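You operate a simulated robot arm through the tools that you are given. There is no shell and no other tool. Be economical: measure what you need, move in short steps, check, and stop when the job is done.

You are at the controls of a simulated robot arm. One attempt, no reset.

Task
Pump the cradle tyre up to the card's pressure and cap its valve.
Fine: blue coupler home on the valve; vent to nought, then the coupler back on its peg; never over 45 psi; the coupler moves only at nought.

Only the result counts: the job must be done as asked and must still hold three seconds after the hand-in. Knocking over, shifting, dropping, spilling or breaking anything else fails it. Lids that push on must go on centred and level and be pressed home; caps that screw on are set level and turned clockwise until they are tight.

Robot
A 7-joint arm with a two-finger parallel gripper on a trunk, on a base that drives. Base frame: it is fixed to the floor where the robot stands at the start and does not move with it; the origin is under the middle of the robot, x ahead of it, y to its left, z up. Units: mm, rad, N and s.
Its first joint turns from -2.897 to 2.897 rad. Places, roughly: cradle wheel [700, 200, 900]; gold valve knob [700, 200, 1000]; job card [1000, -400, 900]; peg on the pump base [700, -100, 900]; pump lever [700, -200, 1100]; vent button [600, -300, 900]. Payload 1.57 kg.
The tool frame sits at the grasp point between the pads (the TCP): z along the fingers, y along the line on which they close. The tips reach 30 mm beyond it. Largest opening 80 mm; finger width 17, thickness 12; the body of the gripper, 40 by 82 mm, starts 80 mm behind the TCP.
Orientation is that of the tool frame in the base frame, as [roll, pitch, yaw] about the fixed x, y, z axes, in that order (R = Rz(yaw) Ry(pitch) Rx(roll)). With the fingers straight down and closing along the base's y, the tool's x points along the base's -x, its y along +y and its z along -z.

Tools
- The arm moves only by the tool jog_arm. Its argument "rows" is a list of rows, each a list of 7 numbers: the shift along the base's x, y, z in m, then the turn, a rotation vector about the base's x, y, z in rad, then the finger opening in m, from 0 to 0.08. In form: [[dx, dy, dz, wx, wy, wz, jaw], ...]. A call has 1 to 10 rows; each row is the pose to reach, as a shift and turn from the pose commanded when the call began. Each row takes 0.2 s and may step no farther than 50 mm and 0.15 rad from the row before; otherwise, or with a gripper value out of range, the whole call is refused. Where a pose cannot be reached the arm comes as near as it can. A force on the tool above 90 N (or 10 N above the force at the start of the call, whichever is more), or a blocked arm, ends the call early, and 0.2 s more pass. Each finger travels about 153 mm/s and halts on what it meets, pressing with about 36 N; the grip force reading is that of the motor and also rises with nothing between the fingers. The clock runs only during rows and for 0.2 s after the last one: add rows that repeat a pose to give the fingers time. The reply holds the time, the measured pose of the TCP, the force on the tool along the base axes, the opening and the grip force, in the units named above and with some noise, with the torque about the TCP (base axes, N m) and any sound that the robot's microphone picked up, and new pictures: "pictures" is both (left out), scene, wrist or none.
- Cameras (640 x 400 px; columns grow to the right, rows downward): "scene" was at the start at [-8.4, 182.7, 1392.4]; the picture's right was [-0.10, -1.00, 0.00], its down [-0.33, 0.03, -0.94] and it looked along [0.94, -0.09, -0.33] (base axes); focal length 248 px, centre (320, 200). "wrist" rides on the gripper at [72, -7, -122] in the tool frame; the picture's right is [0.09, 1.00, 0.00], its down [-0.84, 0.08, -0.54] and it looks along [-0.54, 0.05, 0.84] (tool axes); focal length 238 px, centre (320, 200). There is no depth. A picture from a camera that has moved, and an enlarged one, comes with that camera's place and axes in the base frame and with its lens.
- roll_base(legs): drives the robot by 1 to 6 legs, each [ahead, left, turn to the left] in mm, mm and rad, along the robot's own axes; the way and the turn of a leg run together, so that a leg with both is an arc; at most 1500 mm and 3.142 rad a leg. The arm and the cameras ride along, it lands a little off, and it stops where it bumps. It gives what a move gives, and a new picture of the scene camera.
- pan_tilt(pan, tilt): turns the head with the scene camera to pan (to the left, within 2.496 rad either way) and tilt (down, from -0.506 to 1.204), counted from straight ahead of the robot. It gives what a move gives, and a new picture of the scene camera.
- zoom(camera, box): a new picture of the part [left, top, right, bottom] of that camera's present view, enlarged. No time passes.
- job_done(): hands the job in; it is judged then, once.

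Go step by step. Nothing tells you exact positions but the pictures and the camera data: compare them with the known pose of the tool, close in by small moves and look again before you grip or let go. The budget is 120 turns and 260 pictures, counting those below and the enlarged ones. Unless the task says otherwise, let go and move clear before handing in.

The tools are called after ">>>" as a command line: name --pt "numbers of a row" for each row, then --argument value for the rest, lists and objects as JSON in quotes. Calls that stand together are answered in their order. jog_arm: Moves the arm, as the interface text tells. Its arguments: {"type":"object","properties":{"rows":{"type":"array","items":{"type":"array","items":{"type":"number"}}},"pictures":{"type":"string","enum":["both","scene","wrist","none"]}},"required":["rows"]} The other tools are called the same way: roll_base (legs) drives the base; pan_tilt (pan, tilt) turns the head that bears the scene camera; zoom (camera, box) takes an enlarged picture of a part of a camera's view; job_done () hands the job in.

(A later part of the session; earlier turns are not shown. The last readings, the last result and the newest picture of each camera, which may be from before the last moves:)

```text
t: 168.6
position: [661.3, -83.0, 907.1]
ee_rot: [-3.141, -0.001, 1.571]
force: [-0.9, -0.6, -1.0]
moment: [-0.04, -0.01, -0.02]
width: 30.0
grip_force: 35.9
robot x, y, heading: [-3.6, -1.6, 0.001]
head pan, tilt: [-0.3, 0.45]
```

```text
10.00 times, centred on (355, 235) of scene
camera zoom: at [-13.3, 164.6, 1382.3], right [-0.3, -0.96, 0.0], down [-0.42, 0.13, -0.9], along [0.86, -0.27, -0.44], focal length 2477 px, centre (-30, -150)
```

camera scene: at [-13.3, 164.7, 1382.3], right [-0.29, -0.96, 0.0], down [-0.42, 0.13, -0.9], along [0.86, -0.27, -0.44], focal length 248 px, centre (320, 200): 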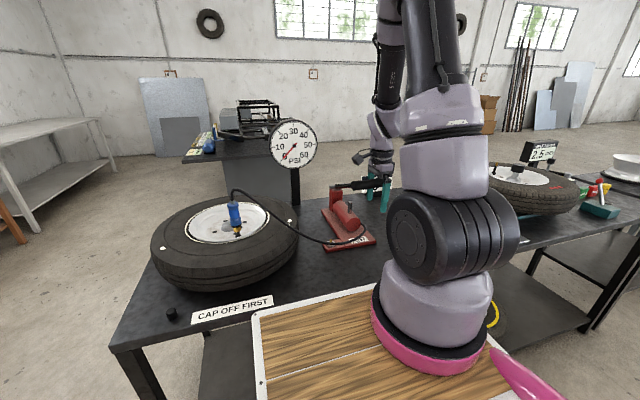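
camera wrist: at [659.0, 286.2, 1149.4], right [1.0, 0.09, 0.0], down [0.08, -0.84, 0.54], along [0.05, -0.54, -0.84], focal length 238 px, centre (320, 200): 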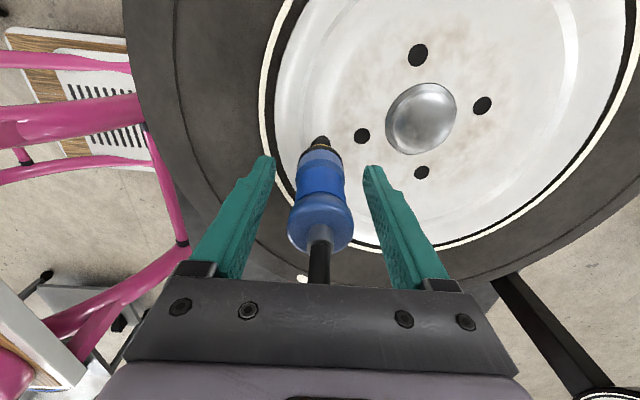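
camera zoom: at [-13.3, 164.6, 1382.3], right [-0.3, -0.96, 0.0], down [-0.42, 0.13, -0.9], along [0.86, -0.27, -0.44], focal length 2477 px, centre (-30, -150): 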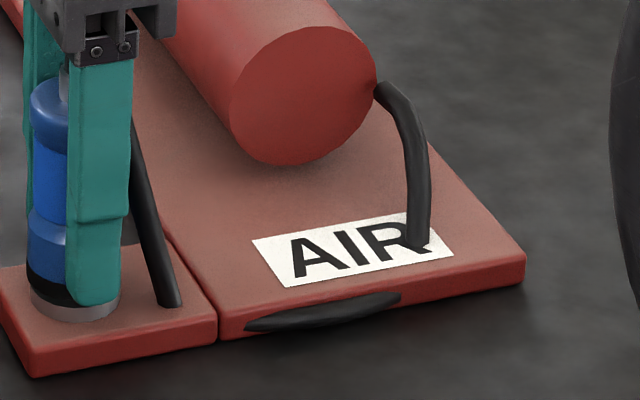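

A few mm more to seat. Pressing, releasing, then travelling to the knob while turning the wrist round.

>>> jog_arm --pt "0 0 -0.003 0 0 0 0.02" --pt "0 0 -0.006 0 0 0 0.02" --pt "0 0 -0.006 0 0 0 0.02" --pictures "none"

>>> jog_arm --pt "0 0 0.004 0 0 0 0.035" --pt "0 0 0.004 0 0 0 0.06" --pt "0 0 0.03 0 0 0 0.06" --pt "0 0 0.075 0 0 0 0.06" --pt "0 0 0.12 0 0 0 0.06" --pt "0 0 0.165 0 0 0 0.06" --pt "0 0 0.205 0 0 0 0.06" --pt "0.001 0.035 0.205 0 0 0.145 0.06" --pt "0.002 0.07 0.205 0 0 0.29 0.06" --pt "0.003 0.105 0.205 0 0 0.435 0.06" --pictures "none"

>>> zoom --camera "scene" --box '[200, 180, 420, 290]'

>>> jog_arm --pt "0.001 0.035 0 0 0 0.145 0.06" --pt "0.002 0.07 0 0 0 0.29 0.06" --pt "0.003 0.105 0 0 0 0.435 0.06" --pt "0.004 0.14 0 0 0 0.58 0.06" --pt "0.004 0.175 0 0 0 0.725 0.06" --pt "0.004 0.193 0 0 0 0.87 0.06" --pt "0.004 0.193 0 0 0 1.015 0.06" --pt "0.004 0.193 0 0 0 1.16 0.06" --pt "0.004 0.193 0 0 0 1.305 0.06" --pt "0.004 0.193 0 0 0 1.45 0.06" --pictures "none"

>>> jog_arm --pt "0 0 0 0 0 0.145 0.06" --pt "0 0 0 0 0 0.29 0.06" --pt "0 0 0 0 0 0.435 0.06" --pt "0 0 0 0 0 0.58 0.06" --pt "0 0 0 0 0 0.725 0.06" --pt "0 0 0 0 0 0.87 0.06" --pt "0 0 0 0 0 1.015 0.06" --pt "0 0 0 0 0 1.16 0.06" --pt "0 0 -0.03 0 0 1.16 0.05" --pt "0 0 -0.06 0 0 1.16 0.05" --pictures "wrist"

```text
t: 169.4
position: [659.8, -82.2, 902.4]
ee_rot: [3.139, 0.0, 1.569]
force: [-5.0, -2.2, 52.6]
moment: [-0.05, 0.27, -0.07]
width: 30.8
grip_force: 36.1
robot x, y, heading: [1.7, 0.3, 0.001]
head pan, tilt: [-0.3, 0.45]
```

```text
t: 171.6
position: [662.8, 20.7, 1105.6]
ee_rot: [-3.141, 0.0, 2.007]
force: [0.3, -0.1, -0.2]
moment: [0.06, -0.02, 0.02]
width: 59.9
grip_force: 0.0
robot x, y, heading: [-0.5, -1.2, -0.0]
head pan, tilt: [-0.3, 0.45]
```

```text
2.91 times, centred on (310, 235) of scene
camera zoom: at [-13.3, 164.3, 1382.3], right [-0.3, -0.96, 0.0], down [-0.42, 0.13, -0.9], along [0.86, -0.27, -0.44], focal length 721 px, centre (349, 98)
```

zoom: 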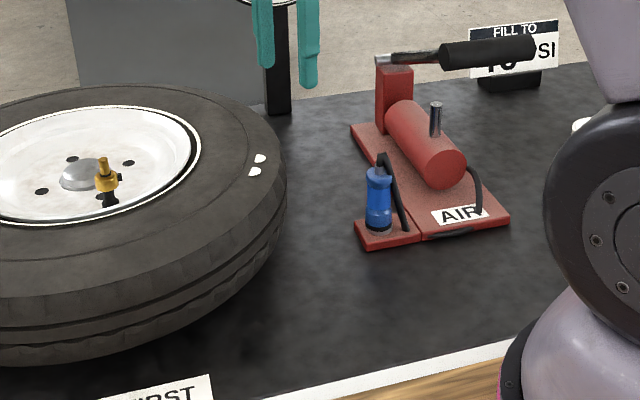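

```text
t: 173.8
position: [666.4, 215.2, 1105.8]
ee_rot: [3.14, 0.0, -2.823]
force: [0.2, 0.9, -0.3]
moment: [0.02, -0.04, -0.04]
width: 60.1
grip_force: 0.1
robot x, y, heading: [0.3, 1.1, -0.002]
head pan, tilt: [-0.3, 0.45]
```

```text
t: 176.0
position: [666.6, 215.7, 1046.4]
ee_rot: [-3.141, 0.0, -1.666]
force: [0.1, 0.0, 1.0]
moment: [0.02, -0.01, -0.03]
width: 50.1
grip_force: 0.1
robot x, y, heading: [1.4, 2.3, 0.001]
head pan, tilt: [-0.3, 0.45]
camera wrist: at [665.5, 142.4, 1168.1], right [-1.0, 0.0, 0.0], down [0.0, 0.84, 0.54], along [0.0, 0.54, -0.84], focal length 238 px, centre (320, 200)
```

wrist: 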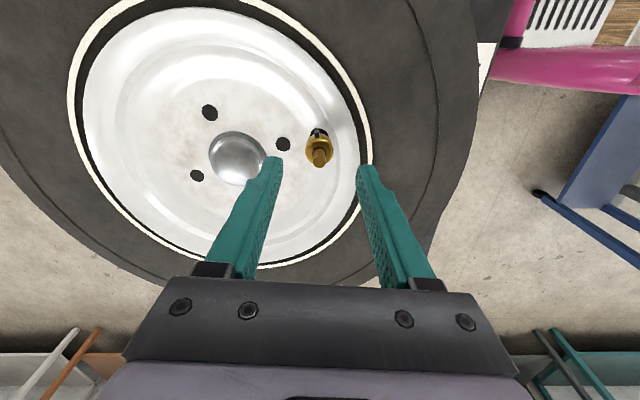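

Coupler is home on the peg. Lowering over the knob, gripping and turning it clockwise to its stop.

>>> jog_arm --pt "0 -0.001 -0.02 0 0 0 0.045" --pt "0 -0.001 -0.0365 0 0 0 0.045" --pt "0 -0.001 -0.0365 0 0 0 0.03" --pt "0 -0.001 -0.0365 0 0 0 0.015" --pt "0 -0.001 -0.0365 0 0 0 0.015" --pt "0 -0.001 -0.0365 0 0 -0.14 0.015" --pt "0 -0.001 -0.0365 0 0 -0.28 0.015" --pt "0 -0.001 -0.0365 0 0 -0.42 0.015" --pt "0 -0.001 -0.0365 0 0 -0.56 0.015" --pt "0 -0.001 -0.0365 0 0 -0.7 0.015" --pictures "none"

>>> jog_arm --pt "0 0 0 0 0 -0.14 0.015" --pt "0 0 0 0 0 -0.28 0.015" --pt "0 0 0 0 0 -0.42 0.015" --pt "0 0 0 0 0 -0.56 0.015" --pt "0 0 0 0 0 -0.7 0.015" --pt "0 0 0 0 0 -0.84 0.015" --pt "0 0 0 0 0 -0.98 0.015" --pt "0 0 0 0 0 -1.08 0.015" --pictures "none"

>>> pan_tilt --pan 0.0 --tilt 0.5

>>> zoom --camera "scene" --box '[298, 185, 326, 217]'

```text
t: 178.2
position: [666.0, 214.1, 1010.1]
ee_rot: [3.141, -0.001, -2.367]
force: [7.1, 6.1, -6.9]
moment: [0.38, -0.35, 0.03]
width: 22.1
grip_force: 35.5
robot x, y, heading: [-1.2, -0.5, -0.004]
head pan, tilt: [-0.3, 0.45]
```

```text
t: 180.0
position: [667.0, 215.1, 1009.7]
ee_rot: [-3.141, 0.0, 2.835]
force: [7.5, 1.4, 6.3]
moment: [0.18, 0.04, 0.2]
width: 22.1
grip_force: 34.5
robot x, y, heading: [1.4, 2.4, 0.003]
head pan, tilt: [-0.3, 0.45]
```

```text
t: 180.8
position: [667.2, 214.6, 1008.5]
ee_rot: [-3.141, 0.0, 2.837]
force: [2.7, 2.2, 7.8]
moment: [0.14, 0.13, 0.0]
width: 21.9
grip_force: 35.2
robot x, y, heading: [-2.6, -0.5, 0.002]
head pan, tilt: [0.0, 0.499]
camera scene: at [-10.2, 191.9, 1377.8], right [0.0, -1.0, 0.0], down [-0.48, 0.0, -0.88], along [0.88, 0.0, -0.48], focal length 248 px, centre (320, 200)
```

scene: 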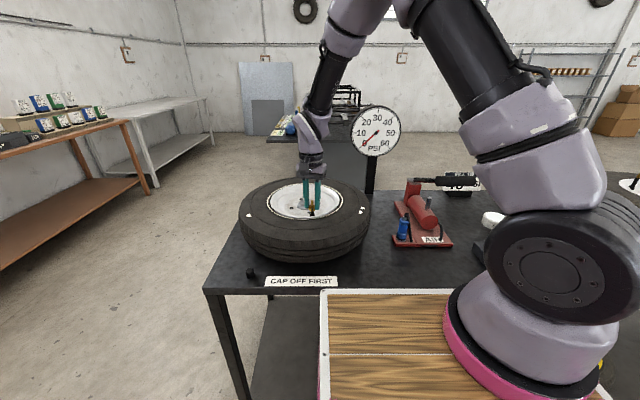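

```text
12.50 times, centred on (312, 201) of scene
camera zoom: at [-10.2, 191.9, 1377.8], right [0.0, -1.0, 0.0], down [-0.48, 0.0, -0.88], along [0.88, 0.0, -0.48], focal length 3097 px, centre (420, 188)
```

zoom: 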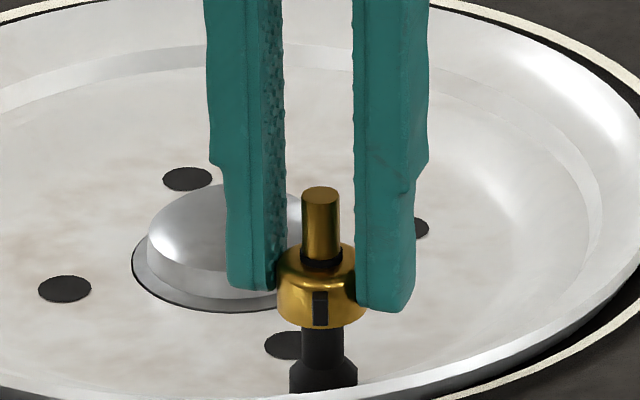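

The knob is back at its closed stop with the mark in its original place. Now fetching the coupler again and carrying it over the valve.

>>> jog_arm --pt "0 0 0 0 0 0 0.03" --pt "0 0 0 0 0 0 0.05" --pt "0 0 0.04 0 0 0 0.05" --pt "0 0 0.085 0 0 0 0.055" --pt "0 0 0.126 0 0 0 0.06" --pt "-0.001 -0.043 0.126 0 0 -0.14 0.06" --pt "-0.002 -0.086 0.126 0 0 -0.28 0.06" --pt "-0.003 -0.129 0.126 0 0 -0.42 0.06" --pt "-0.004 -0.172 0.126 0 0 -0.56 0.06" --pt "-0.005 -0.215 0.126 0 0 -0.7 0.06" --pictures "none"

>>> jog_arm --pt "-0.001 -0.043 0 0 0 -0.14 0.06" --pt "-0.0022 -0.0818 0 0 0 -0.28 0.06" --pt "-0.0022 -0.0818 0 0 0 -0.42 0.06" --pt "-0.0022 -0.0818 0 0 0 -0.566 0.06" --pt "-0.0022 -0.0818 -0.045 0 0 -0.566 0.06" --pt "-0.0022 -0.0818 -0.09 0 0 -0.566 0.06" --pt "-0.0022 -0.0818 -0.135 0 0 -0.566 0.06" --pt "-0.0022 -0.0818 -0.165 0 0 -0.566 0.06" --pt "-0.0022 -0.0818 -0.165 0 0 -0.566 0.06" --pictures "wrist"

```text
t: 183.0
position: [662.9, 0.3, 1135.5]
ee_rot: [-3.141, 0.001, 2.136]
force: [0.1, 0.7, -0.7]
moment: [-0.03, -0.02, 0.01]
width: 60.0
grip_force: 0.1
robot x, y, heading: [-0.0, 1.5, 0.003]
head pan, tilt: [0.0, 0.499]
```

```text
t: 185.0
position: [659.7, -83.1, 971.4]
ee_rot: [3.141, 0.001, 1.571]
force: [-0.3, 0.1, -0.1]
moment: [-0.01, -0.03, 0.0]
width: 60.2
grip_force: 0.0
robot x, y, heading: [-1.8, 0.6, -0.001]
head pan, tilt: [0.0, 0.499]
camera wrist: at [652.1, -11.9, 1093.4], right [1.0, 0.09, 0.0], down [0.08, -0.84, 0.54], along [0.05, -0.54, -0.84], focal length 238 px, centre (320, 200)
```

wrist: 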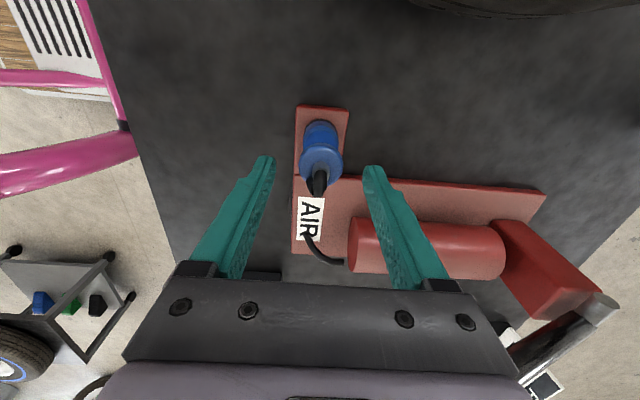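

Same alignment as before. Gripping, lifting and carrying to hover above the valve.

>>> jog_arm --pt "0 0.0005 -0.03 0 0 0 0.06" --pt "0 0.0005 -0.0645 0 0 0 0.06" --pt "0 0.0005 -0.0645 0 0 0 0.04" --pt "0 0.0005 -0.0645 0 0 0 0.02" --pt "0 0.0005 -0.0645 0 0 0 0.02" --pt "0 0.0005 -0.0645 0 0 0 0.02" --pt "0 0.0005 -0.035 0 0 0 0.02" --pt "0 0.0005 0.01 0 0 0 0.02" --pt "0 0.0005 0.055 0 0 0 0.02" --pt "0 0.0005 0.1 0 0 0 0.02" --pictures "none"

>>> jog_arm --pt "0.001 0.03 0.015 0 0 0 0.02" --pt "0.002 0.065 0.02 0 0 0 0.02" --pt "0.003 0.1 0.02 0 0 0 0.02" --pt "0.004 0.135 0.02 0 0 0 0.02" --pt "0.005 0.17 0.02 0 0 0 0.02" --pt "0.006 0.205 0.02 0 0 0 0.02" --pt "0.007 0.24 0.02 0 0 0 0.02" --pt "0.007 0.275 0.02 0 0 0 0.02" --pt "0.007 0.2985 0.005 0 0 0 0.02" --pt "0.007 0.2985 -0.022 0 0 0 0.02" --pictures "none"

>>> zoom --camera "scene" --box '[290, 170, 335, 220]'

>>> zoom --camera "wrist" --box '[280, 110, 360, 210]'

```text
t: 187.2
position: [660.8, -81.8, 1070.1]
ee_rot: [-3.14, 0.0, 1.57]
force: [0.1, -0.2, -1.4]
moment: [-0.01, 0.04, 0.02]
width: 30.2
grip_force: 35.6
robot x, y, heading: [-1.7, -2.1, 0.003]
head pan, tilt: [0.0, 0.499]
```

```text
t: 189.4
position: [667.8, 216.2, 1048.7]
ee_rot: [3.14, 0.0, 1.568]
force: [-0.1, -0.1, -1.0]
moment: [-0.02, -0.02, 0.0]
width: 30.1
grip_force: 36.0
robot x, y, heading: [-0.8, -2.3, -0.004]
head pan, tilt: [0.0, 0.499]
```

```text
8.00 times, centred on (312, 195) of scene
camera zoom: at [-10.3, 191.8, 1377.8], right [0.0, -1.0, 0.0], down [-0.48, 0.0, -0.88], along [0.88, 0.0, -0.48], focal length 1982 px, centre (380, 240)
```

zoom: 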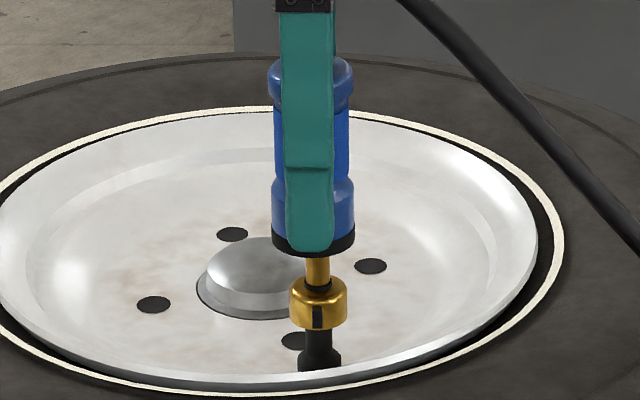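

```text
4.00 times, centred on (320, 160) of wrist
camera zoom: at [660.0, 287.2, 1170.1], right [1.0, 0.09, 0.0], down [0.08, -0.84, 0.54], along [0.05, -0.54, -0.84], focal length 953 px, centre (320, 360)
```

zoom: 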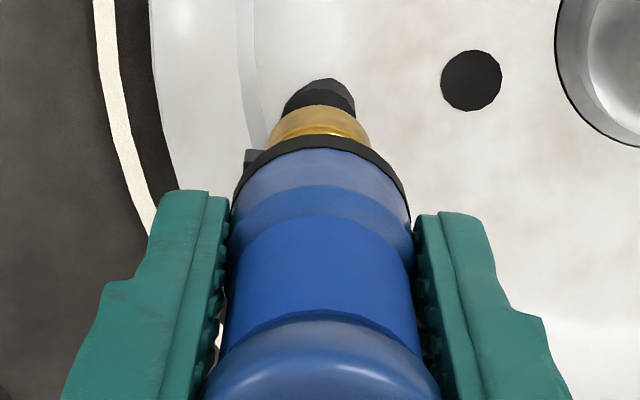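

Correction -1.5 mm y, -0.5 mm x; lowering and pressing home, then releasing and going to the lever.

>>> jog_arm --pt "-0.0005 -0.0015 0 0 0 0 0.02" --pt "-0.0005 -0.0015 -0.006 0 0 0 0.02" --pt "-0.0005 -0.0015 -0.012 0 0 0 0.02" --pt "-0.0005 -0.0015 -0.018 0 0 0 0.02" --pt "-0.0005 -0.0015 -0.023 0 0 0 0.02" --pt "-0.0005 -0.0015 -0.027 0 0 0 0.02" --pt "-0.0005 -0.0015 -0.03 0 0 0 0.02" --pt "-0.0005 -0.0015 -0.032 0 0 0 0.02" --pt "-0.0005 -0.0015 -0.032 0 0 0 0.02" --pictures "none"

>>> zoom --camera "scene" --box '[290, 170, 335, 220]'

```text
t: 191.4
position: [666.3, 215.2, 1017.5]
ee_rot: [3.139, -0.003, 1.57]
force: [1.3, 1.1, 47.8]
moment: [-0.03, -0.03, 0.02]
width: 30.5
grip_force: 36.4
robot x, y, heading: [-0.4, 1.0, -0.004]
head pan, tilt: [0.0, 0.499]
```

```text
8.00 times, centred on (312, 195) of scene
camera zoom: at [-11.4, 191.5, 1377.8], right [0.0, -1.0, 0.0], down [-0.48, 0.0, -0.88], along [0.88, 0.0, -0.48], focal length 1982 px, centre (380, 240)
```

zoom: 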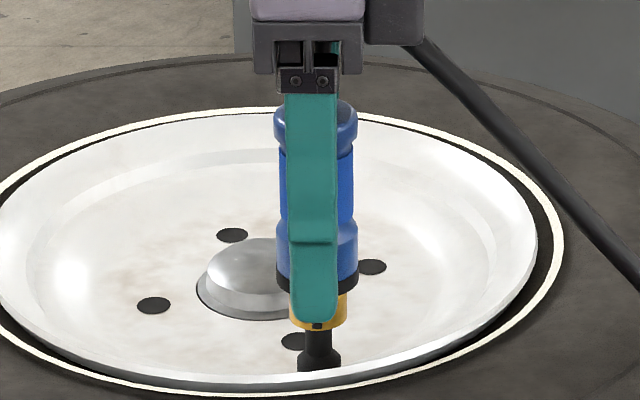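

Home at 48 N. Releasing, travelling to the lever, and giving the first full stroke.

>>> jog_arm --pt "0 0 0.007 0 0 0 0.03" --pt "0 0 0.007 0 0 0 0.06" --pt "0 0 0.03 0 0 0 0.06" --pt "0 0 0.075 0 0 0 0.06" --pt "0 0 0.12 0 0 0 0.06" --pt "0 -0.03 0.15 0 0 0 0.06" --pt "0 -0.07 0.175 0 0 0 0.07" --pt "-0.008 -0.112 0.187 0 0 0 0.078" --pt "-0.016 -0.157 0.187 0 0 0 0.078" --pt "-0.022 -0.2 0.187 0 0 0 0.078" --pictures "none"

>>> jog_arm --pt "-0.006 -0.045 0 0 0 0 0.078" --pt "-0.012 -0.09 0 0 0 0 0.078" --pt "-0.018 -0.135 0 0 0 0 0.078" --pt "-0.024 -0.18 0 0 0 0 0.078" --pt "-0.0285 -0.225 0 0 0 0 0.078" --pt "-0.0285 -0.232 0 0 0 0 0.078" --pt "-0.0285 -0.232 -0.05 0 0 0 0.078" --pt "-0.0285 -0.232 -0.1 0 0 0 0.078" --pt "-0.0285 -0.232 -0.15 0 0 0 0.078" --pt "-0.0285 -0.232 -0.155 0 0 0 0.078" --pictures "none"

>>> pan_tilt --pan -0.3 --tilt 0.45

>>> jog_arm --pt "-0.002 0 -0.035 0 0 0 0.078" --pt "-0.005 0 -0.07 0 0 0 0.078" --pt "-0.006 0 -0.1 0 0 0 0.078" --pt "-0.006 0 -0.118 0 0 0 0.078" --pt "-0.005 0 -0.07 0 0 0 0.078" --pt "-0.002 0 -0.03 0 0 0 0.078" --pt "0 0 0 0 0 0 0.078" --pt "0 0 0 0 0 0 0.078" --pictures "none"

>>> zoom --camera "scene" --box '[260, 110, 330, 180]'

```text
t: 193.6
position: [643.5, 15.0, 1202.6]
ee_rot: [-3.141, 0.0, 1.575]
force: [0.3, 0.0, 0.0]
moment: [-0.05, 0.05, -0.04]
width: 78.1
grip_force: 0.1
robot x, y, heading: [-1.4, 1.2, -0.003]
head pan, tilt: [0.0, 0.499]
```

```text
t: 195.8
position: [617.0, -217.4, 1048.4]
ee_rot: [-3.141, 0.0, 1.571]
force: [0.1, -0.8, 0.4]
moment: [-0.02, -0.01, 0.01]
width: 78.0
grip_force: 0.1
robot x, y, heading: [-3.5, 2.8, 0.001]
head pan, tilt: [0.0, 0.499]
```

```text
t: 196.6
position: [615.9, -217.7, 1048.6]
ee_rot: [3.14, -0.001, 1.571]
force: [0.4, 0.6, 0.3]
moment: [0.0, -0.02, 0.01]
width: 78.0
grip_force: 0.1
robot x, y, heading: [-0.6, 2.0, 0.001]
head pan, tilt: [-0.3, 0.45]
camera scene: at [-13.3, 164.7, 1382.3], right [-0.29, -0.96, 0.0], down [-0.42, 0.13, -0.9], along [0.86, -0.27, -0.44], focal length 248 px, centre (320, 200)
```

scene: 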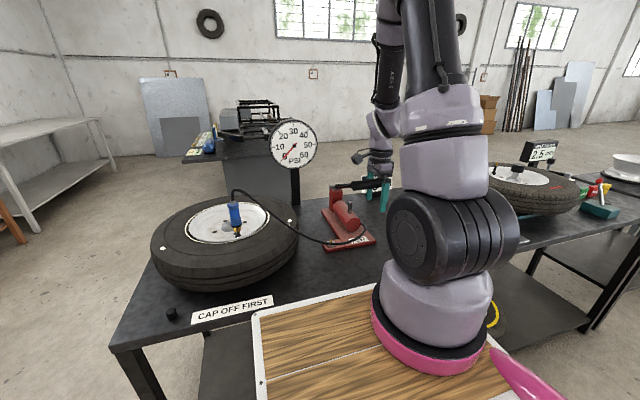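

```text
t: 198.4
position: [616.4, -216.5, 1049.4]
ee_rot: [3.141, -0.001, 1.572]
force: [0.2, 0.3, -1.4]
moment: [0.02, -0.01, 0.02]
width: 78.0
grip_force: 0.0
robot x, y, heading: [-1.1, -1.7, -0.003]
head pan, tilt: [-0.3, 0.45]
```

```text
5.71 times, centred on (295, 145) of scene
camera zoom: at [-13.2, 164.6, 1382.3], right [-0.3, -0.96, 0.0], down [-0.42, 0.13, -0.9], along [0.86, -0.27, -0.44], focal length 1416 px, centre (463, 514)
```

zoom: 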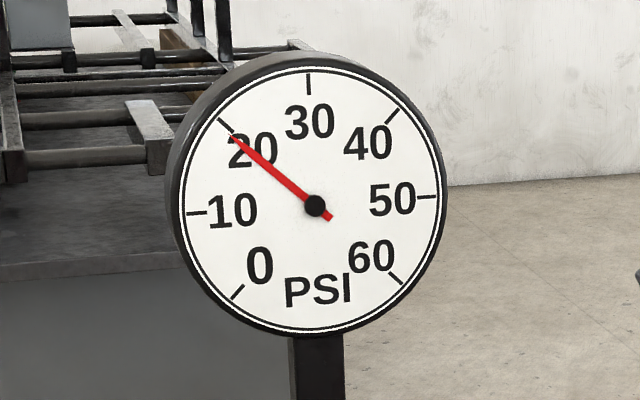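

~19.5 psi; four full strokes next, then read.

>>> jog_arm --pt "-0.002 0 -0.035 0 0 0 0.078" --pt "-0.005 0 -0.07 0 0 0 0.078" --pt "-0.006 0 -0.1 0 0 0 0.078" --pt "-0.006 0 -0.118 0 0 0 0.078" --pt "-0.005 0 -0.07 0 0 0 0.078" --pt "-0.002 0 -0.03 0 0 0 0.078" --pt "0 0 0 0 0 0 0.078" --pt "0 0 0 0 0 0 0.078" --pictures "none"

>>> jog_arm --pt "-0.002 0 -0.035 0 0 0 0.078" --pt "-0.005 0 -0.07 0 0 0 0.078" --pt "-0.006 0 -0.1 0 0 0 0.078" --pt "-0.006 0 -0.118 0 0 0 0.078" --pt "-0.005 0 -0.07 0 0 0 0.078" --pt "-0.002 0 -0.03 0 0 0 0.078" --pt "0 0 0 0 0 0 0.078" --pt "0 0 0 0 0 0 0.078" --pictures "none"

>>> zoom --camera "scene" --box '[260, 110, 330, 180]'

>>> jog_arm --pt "-0.002 0 -0.035 0 0 0 0.078" --pt "-0.005 0 -0.07 0 0 0 0.078" --pt "-0.006 0 -0.1 0 0 0 0.078" --pt "-0.006 0 -0.118 0 0 0 0.078" --pt "-0.005 0 -0.07 0 0 0 0.078" --pt "-0.002 0 -0.03 0 0 0 0.078" --pt "0 0 0 0 0 0 0.078" --pt "0 0 0 0 0 0 0.078" --pictures "none"

>>> jog_arm --pt "-0.002 0 -0.035 0 0 0 0.078" --pt "-0.005 0 -0.07 0 0 0 0.078" --pt "-0.006 0 -0.1 0 0 0 0.078" --pt "-0.006 0 -0.118 0 0 0 0.078" --pt "-0.005 0 -0.07 0 0 0 0.078" --pt "-0.002 0 -0.03 0 0 0 0.078" --pt "0 0 0 0 0 0 0.078" --pt "0 0 0 0 0 0 0.078" --pictures "none"

>>> zoom --camera "scene" --box '[260, 110, 330, 180]'

```text
t: 200.2
position: [615.5, -217.0, 1049.0]
ee_rot: [-3.141, 0.001, 1.57]
force: [-0.1, -0.8, -0.3]
moment: [-0.03, -0.02, -0.03]
width: 77.9
grip_force: 0.2
robot x, y, heading: [1.1, -0.1, 0.002]
head pan, tilt: [-0.3, 0.45]
```

```text
t: 202.0
position: [616.6, -217.6, 1048.0]
ee_rot: [-3.14, -0.002, 1.572]
force: [-0.1, 0.1, -0.4]
moment: [-0.03, 0.04, 0.0]
width: 78.0
grip_force: 0.1
robot x, y, heading: [-2.9, 0.4, -0.001]
head pan, tilt: [-0.3, 0.45]
```

```text
5.71 times, centred on (295, 145) of scene
camera zoom: at [-13.2, 164.6, 1382.3], right [-0.3, -0.96, 0.0], down [-0.42, 0.13, -0.9], along [0.86, -0.27, -0.44], focal length 1416 px, centre (463, 514)
```

zoom: 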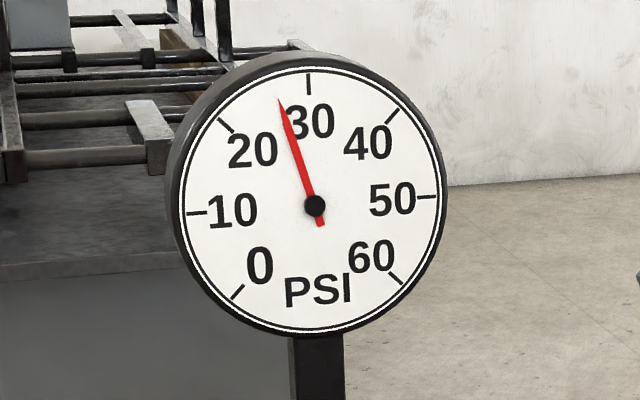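

```text
t: 203.8
position: [615.8, -217.7, 1049.1]
ee_rot: [3.141, 0.0, 1.571]
force: [0.1, 0.8, 1.1]
moment: [-0.05, 0.01, 0.0]
width: 78.4
grip_force: 0.1
robot x, y, heading: [0.9, -2.2, -0.001]
head pan, tilt: [-0.3, 0.45]
```

```text
t: 205.6
position: [616.1, -218.0, 1049.0]
ee_rot: [-3.141, 0.0, 1.573]
force: [-0.2, 0.3, 0.5]
moment: [0.0, 0.01, 0.01]
width: 78.0
grip_force: 0.0
robot x, y, heading: [-0.5, 1.4, -0.003]
head pan, tilt: [-0.3, 0.45]
```

```text
5.71 times, centred on (295, 145) of scene
camera zoom: at [-13.2, 164.6, 1382.3], right [-0.3, -0.96, 0.0], down [-0.42, 0.13, -0.9], along [0.86, -0.27, -0.44], focal length 1416 px, centre (463, 514)
```

zoom: 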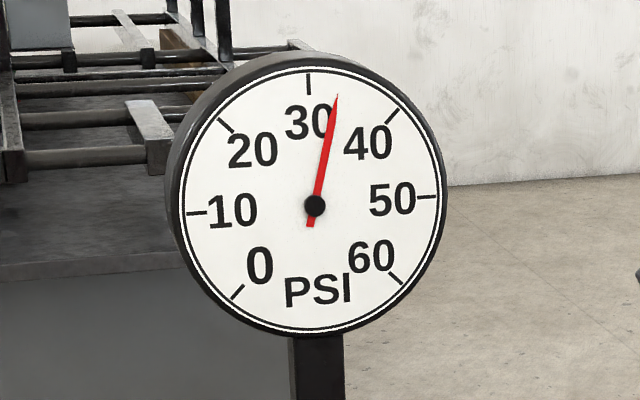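

33.3 psi with no leak. Two more full strokes should give about 40.

>>> jog_arm --pt "-0.002 0 -0.035 0 0 0 0.078" --pt "-0.005 0 -0.07 0 0 0 0.078" --pt "-0.006 0 -0.1 0 0 0 0.078" --pt "-0.006 0 -0.118 0 0 0 0.078" --pt "-0.005 0 -0.07 0 0 0 0.078" --pt "-0.002 0 -0.03 0 0 0 0.078" --pt "0 0 0 0 0 0 0.078" --pt "0 0 0 0 0 0 0.078" --pictures "none"

>>> jog_arm --pt "-0.002 0 -0.035 0 0 0 0.078" --pt "-0.005 0 -0.07 0 0 0 0.078" --pt "-0.006 0 -0.1 0 0 0 0.078" --pt "-0.006 0 -0.114 0 0 0 0.078" --pt "-0.006 0 -0.114 0 0 0 0.078" --pictures "none"

>>> zoom --camera "scene" --box '[260, 110, 330, 180]'

```text
t: 207.4
position: [618.1, -217.3, 1049.5]
ee_rot: [-3.14, 0.001, 1.57]
force: [0.1, 0.3, -0.4]
moment: [0.01, 0.02, 0.0]
width: 77.9
grip_force: 0.1
robot x, y, heading: [2.8, 0.6, 0.003]
head pan, tilt: [-0.3, 0.45]
```

```text
t: 208.6
position: [609.6, -218.6, 934.1]
ee_rot: [3.141, 0.001, 1.571]
force: [-1.9, -0.2, 3.2]
moment: [0.01, -0.1, -0.02]
width: 78.0
grip_force: 0.0
robot x, y, heading: [2.2, 1.7, 0.002]
head pan, tilt: [-0.3, 0.45]
```

```text
5.71 times, centred on (295, 145) of scene
camera zoom: at [-13.5, 164.7, 1382.3], right [-0.3, -0.96, 0.0], down [-0.42, 0.13, -0.9], along [0.86, -0.27, -0.44], focal length 1416 px, centre (463, 514)
```

zoom: 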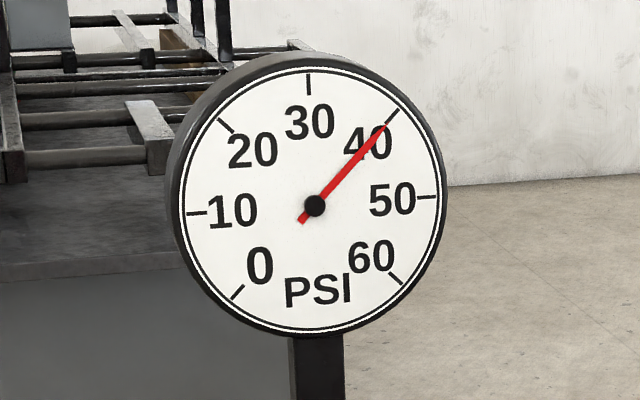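

Exactly 40. Now the vent.

>>> jog_arm --pt "0.004 0 0.045 0 0 0 0.078" --pt "0.005 0 0.09 0 0 0 0.078" --pt "0.005 0 0.135 0 0 0 0.078" --pt "0.005 0 0.18 0 0 0 0.078" --pt "0.005 0 0.225 0 0 0 0.078" --pt "0.005 0 0.251 0 0 0 0.078" --pt "-0.003 -0.04 0.251 0 0 0 0.04" --pt "-0.01 -0.08 0.251 0 0 0 0" --pt "-0.016 -0.1175 0.251 0 0 0 0" --pt "-0.016 -0.1175 0.21 0 0 0 0" --pictures "none"

>>> jog_arm --pt "0 0 -0.045 0 0 0 0" --pt "0 0 -0.09 0 0 0 0" --pt "0 0 -0.135 0 0 0 0" --pt "0 0 -0.18 0 0 0 0" --pt "0 0 -0.21 0 0 0 0" --pt "0 0 -0.219 0 0 0 0" --pt "0 0 -0.225 0 0 0 0" --pt "0 0 -0.228 0 0 0 0" --pt "0 0 -0.228 0 0 0 0" --pictures "none"

>>> zoom --camera "scene" --box '[260, 110, 330, 180]'

```text
t: 210.8
position: [594.5, -335.5, 1144.2]
ee_rot: [-3.141, -0.001, 1.57]
force: [-0.3, 0.8, 0.9]
moment: [0.02, -0.06, 0.0]
width: 0.3
grip_force: 21.5
robot x, y, heading: [1.0, -1.1, 0.0]
head pan, tilt: [-0.3, 0.45]
```

```text
t: 212.8
position: [593.7, -335.5, 918.4]
ee_rot: [3.14, 0.002, 1.571]
force: [-1.7, -2.3, 26.7]
moment: [-0.15, 0.04, -0.1]
width: 0.0
grip_force: 21.2
robot x, y, heading: [-0.5, -0.4, -0.001]
head pan, tilt: [-0.3, 0.45]
heard: click
```

```text
5.71 times, centred on (295, 145) of scene
camera zoom: at [-14.0, 165.0, 1382.2], right [-0.3, -0.96, 0.0], down [-0.42, 0.13, -0.9], along [0.86, -0.27, -0.43], focal length 1416 px, centre (463, 514)
```

zoom: 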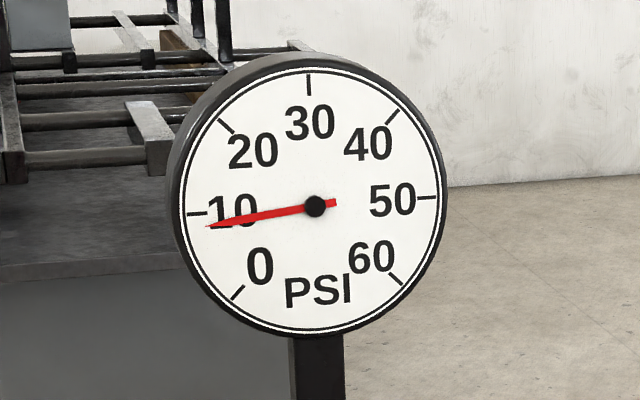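

Still falling at 8 psi; I hold the button longer.

>>> jog_arm --pt "0 0 0 0 0 0 0" --pt "0 0 0 0 0 0 0" --pt "0 0 0 0 0 0 0" --pt "0 0 0 0 0 0 0" --pt "0 0 0 0 0 0 0" --pt "0 0 0 0 0 0 0" --pictures "none"

>>> zoom --camera "scene" --box '[260, 110, 330, 180]'

>>> jog_arm --pt "0 0 0.03 0 0 0 0" --pt "0 0 0.075 0 0 0 0" --pt "0 0 0.12 0 0 0 0" --pt "0 0 0.165 0 0 0 0" --pt "0 0 0.21 0 0 0 0" --pt "0 0 0.255 0 0 0 0" --pt "0 0 0.273 0 0 0 0" --pt "0.006 0.045 0.273 0 0 0 0.02" --pt "0.012 0.09 0.273 0 0 0 0.04" --pt "0.018 0.135 0.273 0 0 0 0.06" --pictures "none"

>>> jog_arm --pt "0.006 0.045 0 0 0 0 0.06" --pt "0.012 0.09 0 0 0 0 0.06" --pt "0.018 0.135 0 0 0 0 0.06" --pt "0.024 0.18 0 0 0 0 0.06" --pt "0.03 0.225 0 0 0 0 0.06" --pt "0.036 0.27 0 0 0 0 0.06" --pt "0.042 0.315 0 0 0 0 0.06" --pt "0.048 0.36 0 0 0 0 0.06" --pt "0.0545 0.405 0 0 0 0 0.06" --pt "0.0545 0.4155 0 0 0 0 0.06" --pictures "none"

>>> zoom --camera "scene" --box '[260, 110, 330, 180]'

```text
t: 214.2
position: [593.8, -335.8, 917.7]
ee_rot: [3.14, 0.002, 1.571]
force: [5.1, -6.9, 28.4]
moment: [-0.3, -0.19, 0.04]
width: 0.0
grip_force: 20.6
robot x, y, heading: [0.3, -3.4, 0.005]
head pan, tilt: [-0.3, 0.45]
```

```text
5.71 times, centred on (295, 145) of scene
camera zoom: at [-13.8, 164.8, 1382.2], right [-0.3, -0.96, 0.0], down [-0.42, 0.13, -0.9], along [0.86, -0.27, -0.43], focal length 1416 px, centre (463, 514)
```

zoom: 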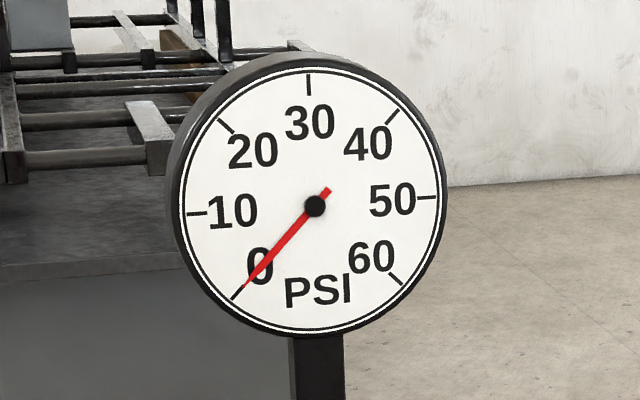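

```text
t: 216.4
position: [611.4, -199.9, 1190.7]
ee_rot: [3.141, -0.001, 1.57]
force: [-0.7, -0.1, 0.0]
moment: [0.03, 0.0, 0.0]
width: 60.1
grip_force: 0.1
robot x, y, heading: [-3.3, 0.2, 0.001]
head pan, tilt: [-0.3, 0.45]
```

```text
t: 218.6
position: [665.8, 217.0, 1189.9]
ee_rot: [3.141, 0.001, 1.571]
force: [-0.7, -0.3, 0.9]
moment: [0.02, 0.01, 0.0]
width: 60.1
grip_force: 0.1
robot x, y, heading: [1.4, 4.6, -0.004]
head pan, tilt: [-0.3, 0.45]
```

```text
5.71 times, centred on (295, 145) of scene
camera zoom: at [-13.4, 164.5, 1382.3], right [-0.3, -0.96, 0.0], down [-0.42, 0.13, -0.9], along [0.86, -0.27, -0.44], focal length 1416 px, centre (463, 514)
```

zoom: 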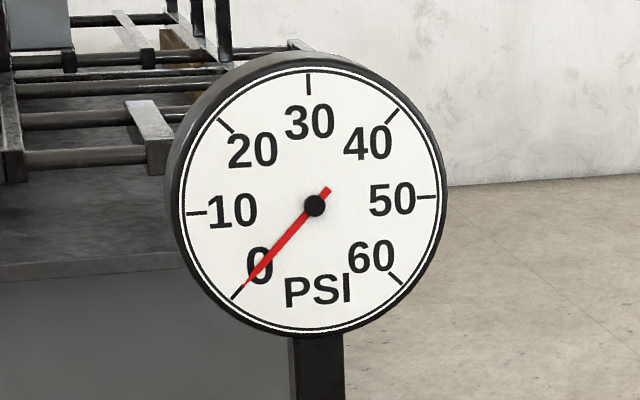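

Gauge at 0 and steady. Descending, gripping, lifting and carrying the coupler to just above its peg.

>>> jog_arm --pt "0 0 -0.045 0 0 0 0.06" --pt "0 0 -0.09 0 0 0 0.06" --pt "0 0 -0.13 0 0 0 0.06" --pt "0 0 -0.165 0 0 0 0.06" --pt "0 0 -0.165 0 0 0 0.04" --pt "0 0 -0.165 0 0 0 0.02" --pt "0 0 -0.165 0 0 0 0.02" --pt "0 0 -0.165 0 0 0 0.02" --pictures "wrist"

>>> jog_arm --pt "0 0 0.02 0 0 0 0.02" --pt "0 0 0.05 0 0 0 0.02" --pt "0 0 0.072 0 0 0 0.02" --pt "-0.001 -0.035 0.072 0 0 0 0.02" --pt "-0.002 -0.07 0.072 0 0 0 0.02" --pt "-0.003 -0.105 0.072 0 0 0 0.02" --pt "-0.004 -0.14 0.072 0 0 0 0.02" --pt "-0.005 -0.175 0.072 0 0 0 0.02" --pt "-0.006 -0.21 0.072 0 0 0 0.02" --pt "-0.007 -0.245 0.072 0 0 0 0.02" --pictures "none"

>>> jog_arm --pt "0 -0.035 0 0 0 0 0.02" --pt "0 -0.0532 0 0 0 0 0.02" --pt "0 -0.0532 -0.045 0 0 0 0.02" --pt "0 -0.0532 -0.09 0 0 0 0.02" --pt "0 -0.0532 -0.135 0 0 0 0.02" --pt "0 -0.0532 -0.164 0 0 0 0.02" --pt "0 -0.0532 -0.164 0 0 0 0.02" --pictures "none"

>>> zoom --camera "scene" --box '[335, 215, 375, 255]'

>>> zoom --camera "wrist" --box '[270, 90, 370, 190]'

```text
t: 220.4
position: [665.9, 215.5, 1023.8]
ee_rot: [-3.14, 0.001, 1.57]
force: [5.4, 0.0, -4.8]
moment: [0.02, -0.13, 0.03]
width: 30.5
grip_force: 35.2
robot x, y, heading: [3.2, -3.0, 0.004]
head pan, tilt: [-0.3, 0.45]
camera wrist: at [658.8, 286.8, 1146.7], right [1.0, 0.09, 0.0], down [0.08, -0.84, 0.54], along [0.05, -0.54, -0.84], focal length 238 px, centre (320, 200)
```

wrist: 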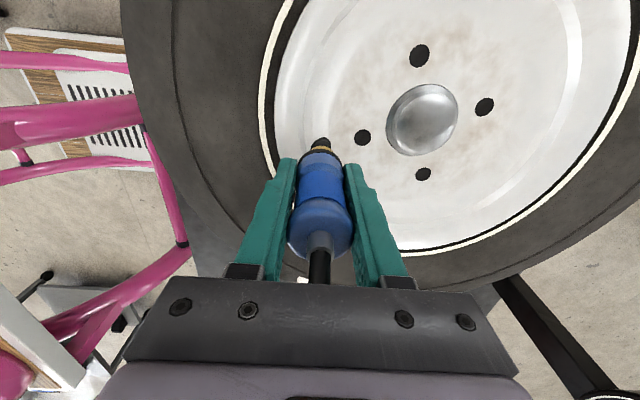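

```text
t: 222.6
position: [659.8, -27.4, 1096.6]
ee_rot: [3.141, 0.0, 1.572]
force: [1.0, 1.5, -1.2]
moment: [-0.06, 0.02, -0.03]
width: 30.4
grip_force: 36.3
robot x, y, heading: [1.9, 2.1, 0.0]
head pan, tilt: [-0.3, 0.45]
```

```text
t: 224.2
position: [658.9, -82.4, 932.2]
ee_rot: [3.141, 0.001, 1.57]
force: [0.0, -0.2, -1.5]
moment: [-0.01, -0.01, -0.01]
width: 30.2
grip_force: 36.4
robot x, y, heading: [-2.5, 0.4, -0.002]
head pan, tilt: [-0.3, 0.45]
```

```text
10.00 times, centred on (355, 235) of scene
camera zoom: at [-13.4, 164.7, 1382.3], right [-0.3, -0.96, 0.0], down [-0.42, 0.13, -0.9], along [0.86, -0.27, -0.44], focal length 2477 px, centre (-30, -150)
```

zoom: 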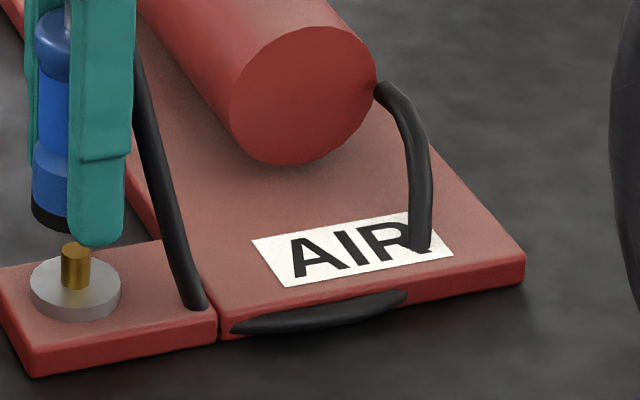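

```text
4.00 times, centred on (320, 140) of wrist
camera zoom: at [651.6, -11.3, 1054.1], right [1.0, 0.09, 0.0], down [0.08, -0.84, 0.54], along [0.05, -0.54, -0.84], focal length 953 px, centre (320, 440)
```

zoom: 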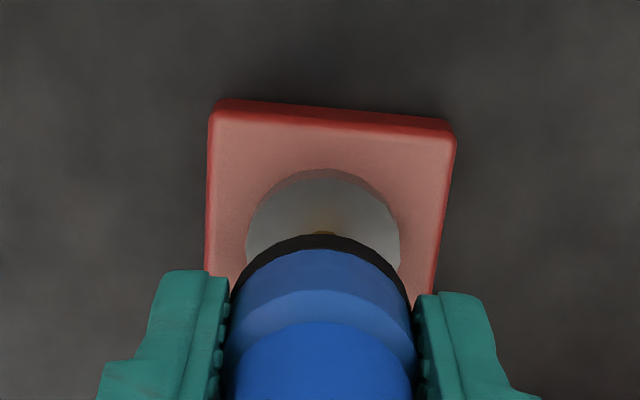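

Small +0.8 mm y correction; lowering to the seat.

>>> jog_arm --pt "0.0003 0.0008 0 0 0 0 0.02" --pt "0.0003 0.0008 -0.008 0 0 0 0.02" --pt "0.0003 0.0008 -0.016 0 0 0 0.02" --pt "0.0003 0.0008 -0.022 0 0 0 0.02" --pt "0.0003 0.0008 -0.027 0 0 0 0.02" --pt "0.0003 0.0008 -0.031 0 0 0 0.02" --pt "0.0003 0.0008 -0.031 0 0 0 0.02" --pictures "none"

>>> zoom --camera "scene" --box '[335, 215, 375, 255]'

```text
t: 225.8
position: [660.0, -81.0, 901.7]
ee_rot: [-3.141, -0.001, 1.57]
force: [0.3, -1.1, -1.7]
moment: [-0.02, -0.03, 0.01]
width: 30.2
grip_force: 36.3
robot x, y, heading: [-1.1, -2.4, -0.001]
head pan, tilt: [-0.3, 0.45]
```

```text
10.00 times, centred on (355, 235) of scene
camera zoom: at [-13.2, 164.6, 1382.3], right [-0.3, -0.96, 0.0], down [-0.42, 0.13, -0.9], along [0.86, -0.27, -0.44], focal length 2477 px, centre (-30, -150)
```

zoom: 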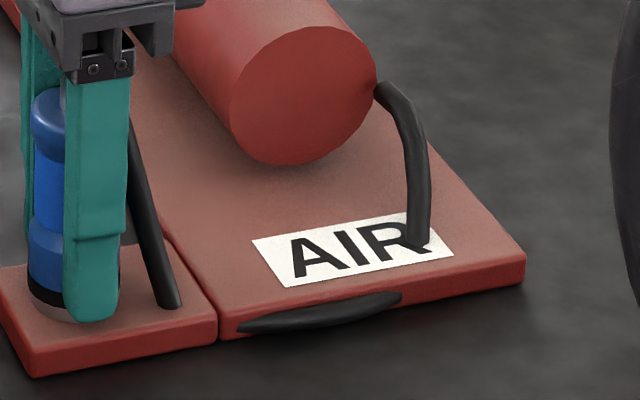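

Nearly seated; I'll regrip 8 mm higher so the fingertips clear the base, then press it home and release.

>>> jog_arm --pt "0 0 0 0 0 0 0.03" --pt "0 0 0 0 0 0 0.045" --pt "0 0 0.008 0 0 0 0.045" --pt "0 0 0.008 0 0 0 0.03" --pt "0 0 0.008 0 0 0 0.02" --pt "0 0 0.008 0 0 0 0.02" --pt "0 0 0.004 0 0 0 0.02" --pt "0 0 0.002 0 0 0 0.02" --pt "0 0 0.002 0 0 0 0.02" --pictures "none"

>>> jog_arm --pt "0 0 0.004 0 0 0 0.035" --pt "0 0 0.004 0 0 0 0.06" --pt "0 0 0.03 0 0 0 0.06" --pt "0 0 0.075 0 0 0 0.06" --pt "0 0 0.12 0 0 0 0.06" --pt "0 0 0.165 0 0 0 0.06" --pt "0 0 0.21 0 0 0 0.06" --pt "0 0 0.23 0 0 0 0.06" --pictures "none"

>>> zoom --camera "scene" --box '[335, 215, 375, 255]'

```text
t: 227.8
position: [659.2, -82.0, 905.8]
ee_rot: [3.138, 0.0, 1.571]
force: [-4.9, -0.5, 51.7]
moment: [-0.16, 0.22, -0.06]
width: 30.3
grip_force: 35.7
robot x, y, heading: [0.0, -1.4, -0.0]
head pan, tilt: [-0.3, 0.45]
```

```text
t: 229.6
position: [659.1, -81.6, 1133.8]
ee_rot: [3.141, 0.002, 1.569]
force: [1.0, 0.6, -1.0]
moment: [-0.07, -0.01, -0.03]
width: 60.0
grip_force: 0.0
robot x, y, heading: [0.8, 2.5, 0.001]
head pan, tilt: [-0.3, 0.45]
```

```text
10.00 times, centred on (355, 235) of scene
camera zoom: at [-13.0, 164.8, 1382.3], right [-0.3, -0.96, 0.0], down [-0.42, 0.13, -0.9], along [0.86, -0.27, -0.44], focal length 2477 px, centre (-30, -150)
```

zoom: 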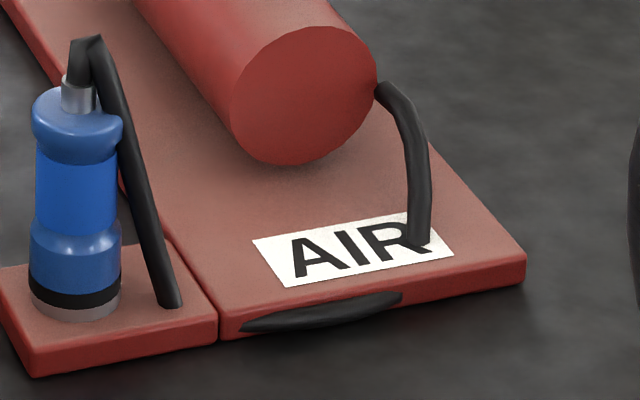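

Coupler is home on its peg. Now to the cap, which I left at (509.4, 387.7).

>>> jog_arm --pt "-0.0125 0.0391 0 0 0 0.131 0.06" --pt "-0.025 0.0782 0 0 0 0.262 0.06" --pt "-0.0374 0.1173 0 0 0 0.393 0.06" --pt "-0.0499 0.1564 0 0 0 0.524 0.06" --pt "-0.0624 0.1955 0 0 0 0.654 0.06" --pt "-0.0749 0.2346 0 0 0 0.785 0.06" --pt "-0.0873 0.2737 0 0 0 0.916 0.06" --pt "-0.0998 0.3128 0 0 0 1.047 0.06" --pt "-0.1123 0.3519 0 0 0 1.178 0.06" --pt "-0.1248 0.391 0 0 0 1.309 0.06" --pictures "none"

>>> jog_arm --pt "-0.0125 0.039 0 0 0 0.131 0.05" --pt "-0.025 0.0783 0 0 0 0.262 0.05" --pt "-0.025 0.0783 -0.045 0 0 0.262 0.05" --pt "-0.025 0.0783 -0.09 0 0 0.262 0.05" --pt "-0.025 0.0783 -0.135 0 0 0.262 0.05" --pt "-0.025 0.0783 -0.18 0 0 0.262 0.05" --pt "-0.025 0.0783 -0.22 0 0 0.262 0.05" --pt "-0.025 0.0783 -0.22 0 0 0.262 0.05" --pictures "none"

>>> zoom --camera "wrist" --box '[260, 110, 380, 200]'

```text
t: 231.8
position: [532.9, 308.8, 1133.1]
ee_rot: [3.14, -0.001, 2.881]
force: [-0.3, -0.2, 0.4]
moment: [0.06, 0.01, 0.04]
width: 60.3
grip_force: 0.2
robot x, y, heading: [1.8, -0.9, -0.005]
head pan, tilt: [-0.3, 0.45]
```

```text
t: 233.6
position: [509.5, 387.7, 912.3]
ee_rot: [-3.14, 0.001, -3.141]
force: [-0.6, 0.2, -0.1]
moment: [-0.04, 0.03, 0.01]
width: 50.2
grip_force: 0.1
robot x, y, heading: [1.8, 0.4, -0.005]
head pan, tilt: [-0.3, 0.45]
```

```text
4.44 times, centred on (320, 155) of wrist
camera zoom: at [436.5, 381.4, 1034.4], right [-0.09, 1.0, 0.0], down [0.84, 0.08, 0.54], along [0.54, 0.05, -0.84], focal length 1059 px, centre (320, 400)
```

zoom: 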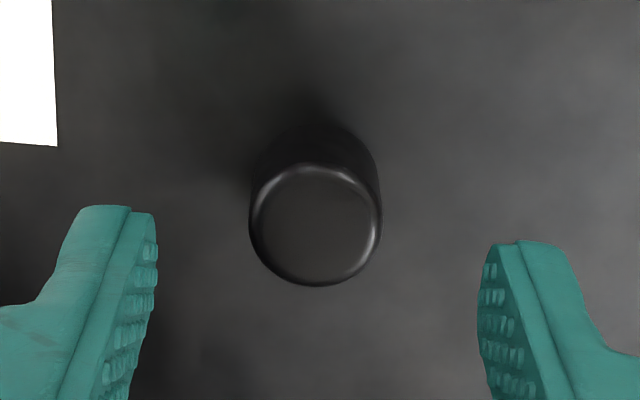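

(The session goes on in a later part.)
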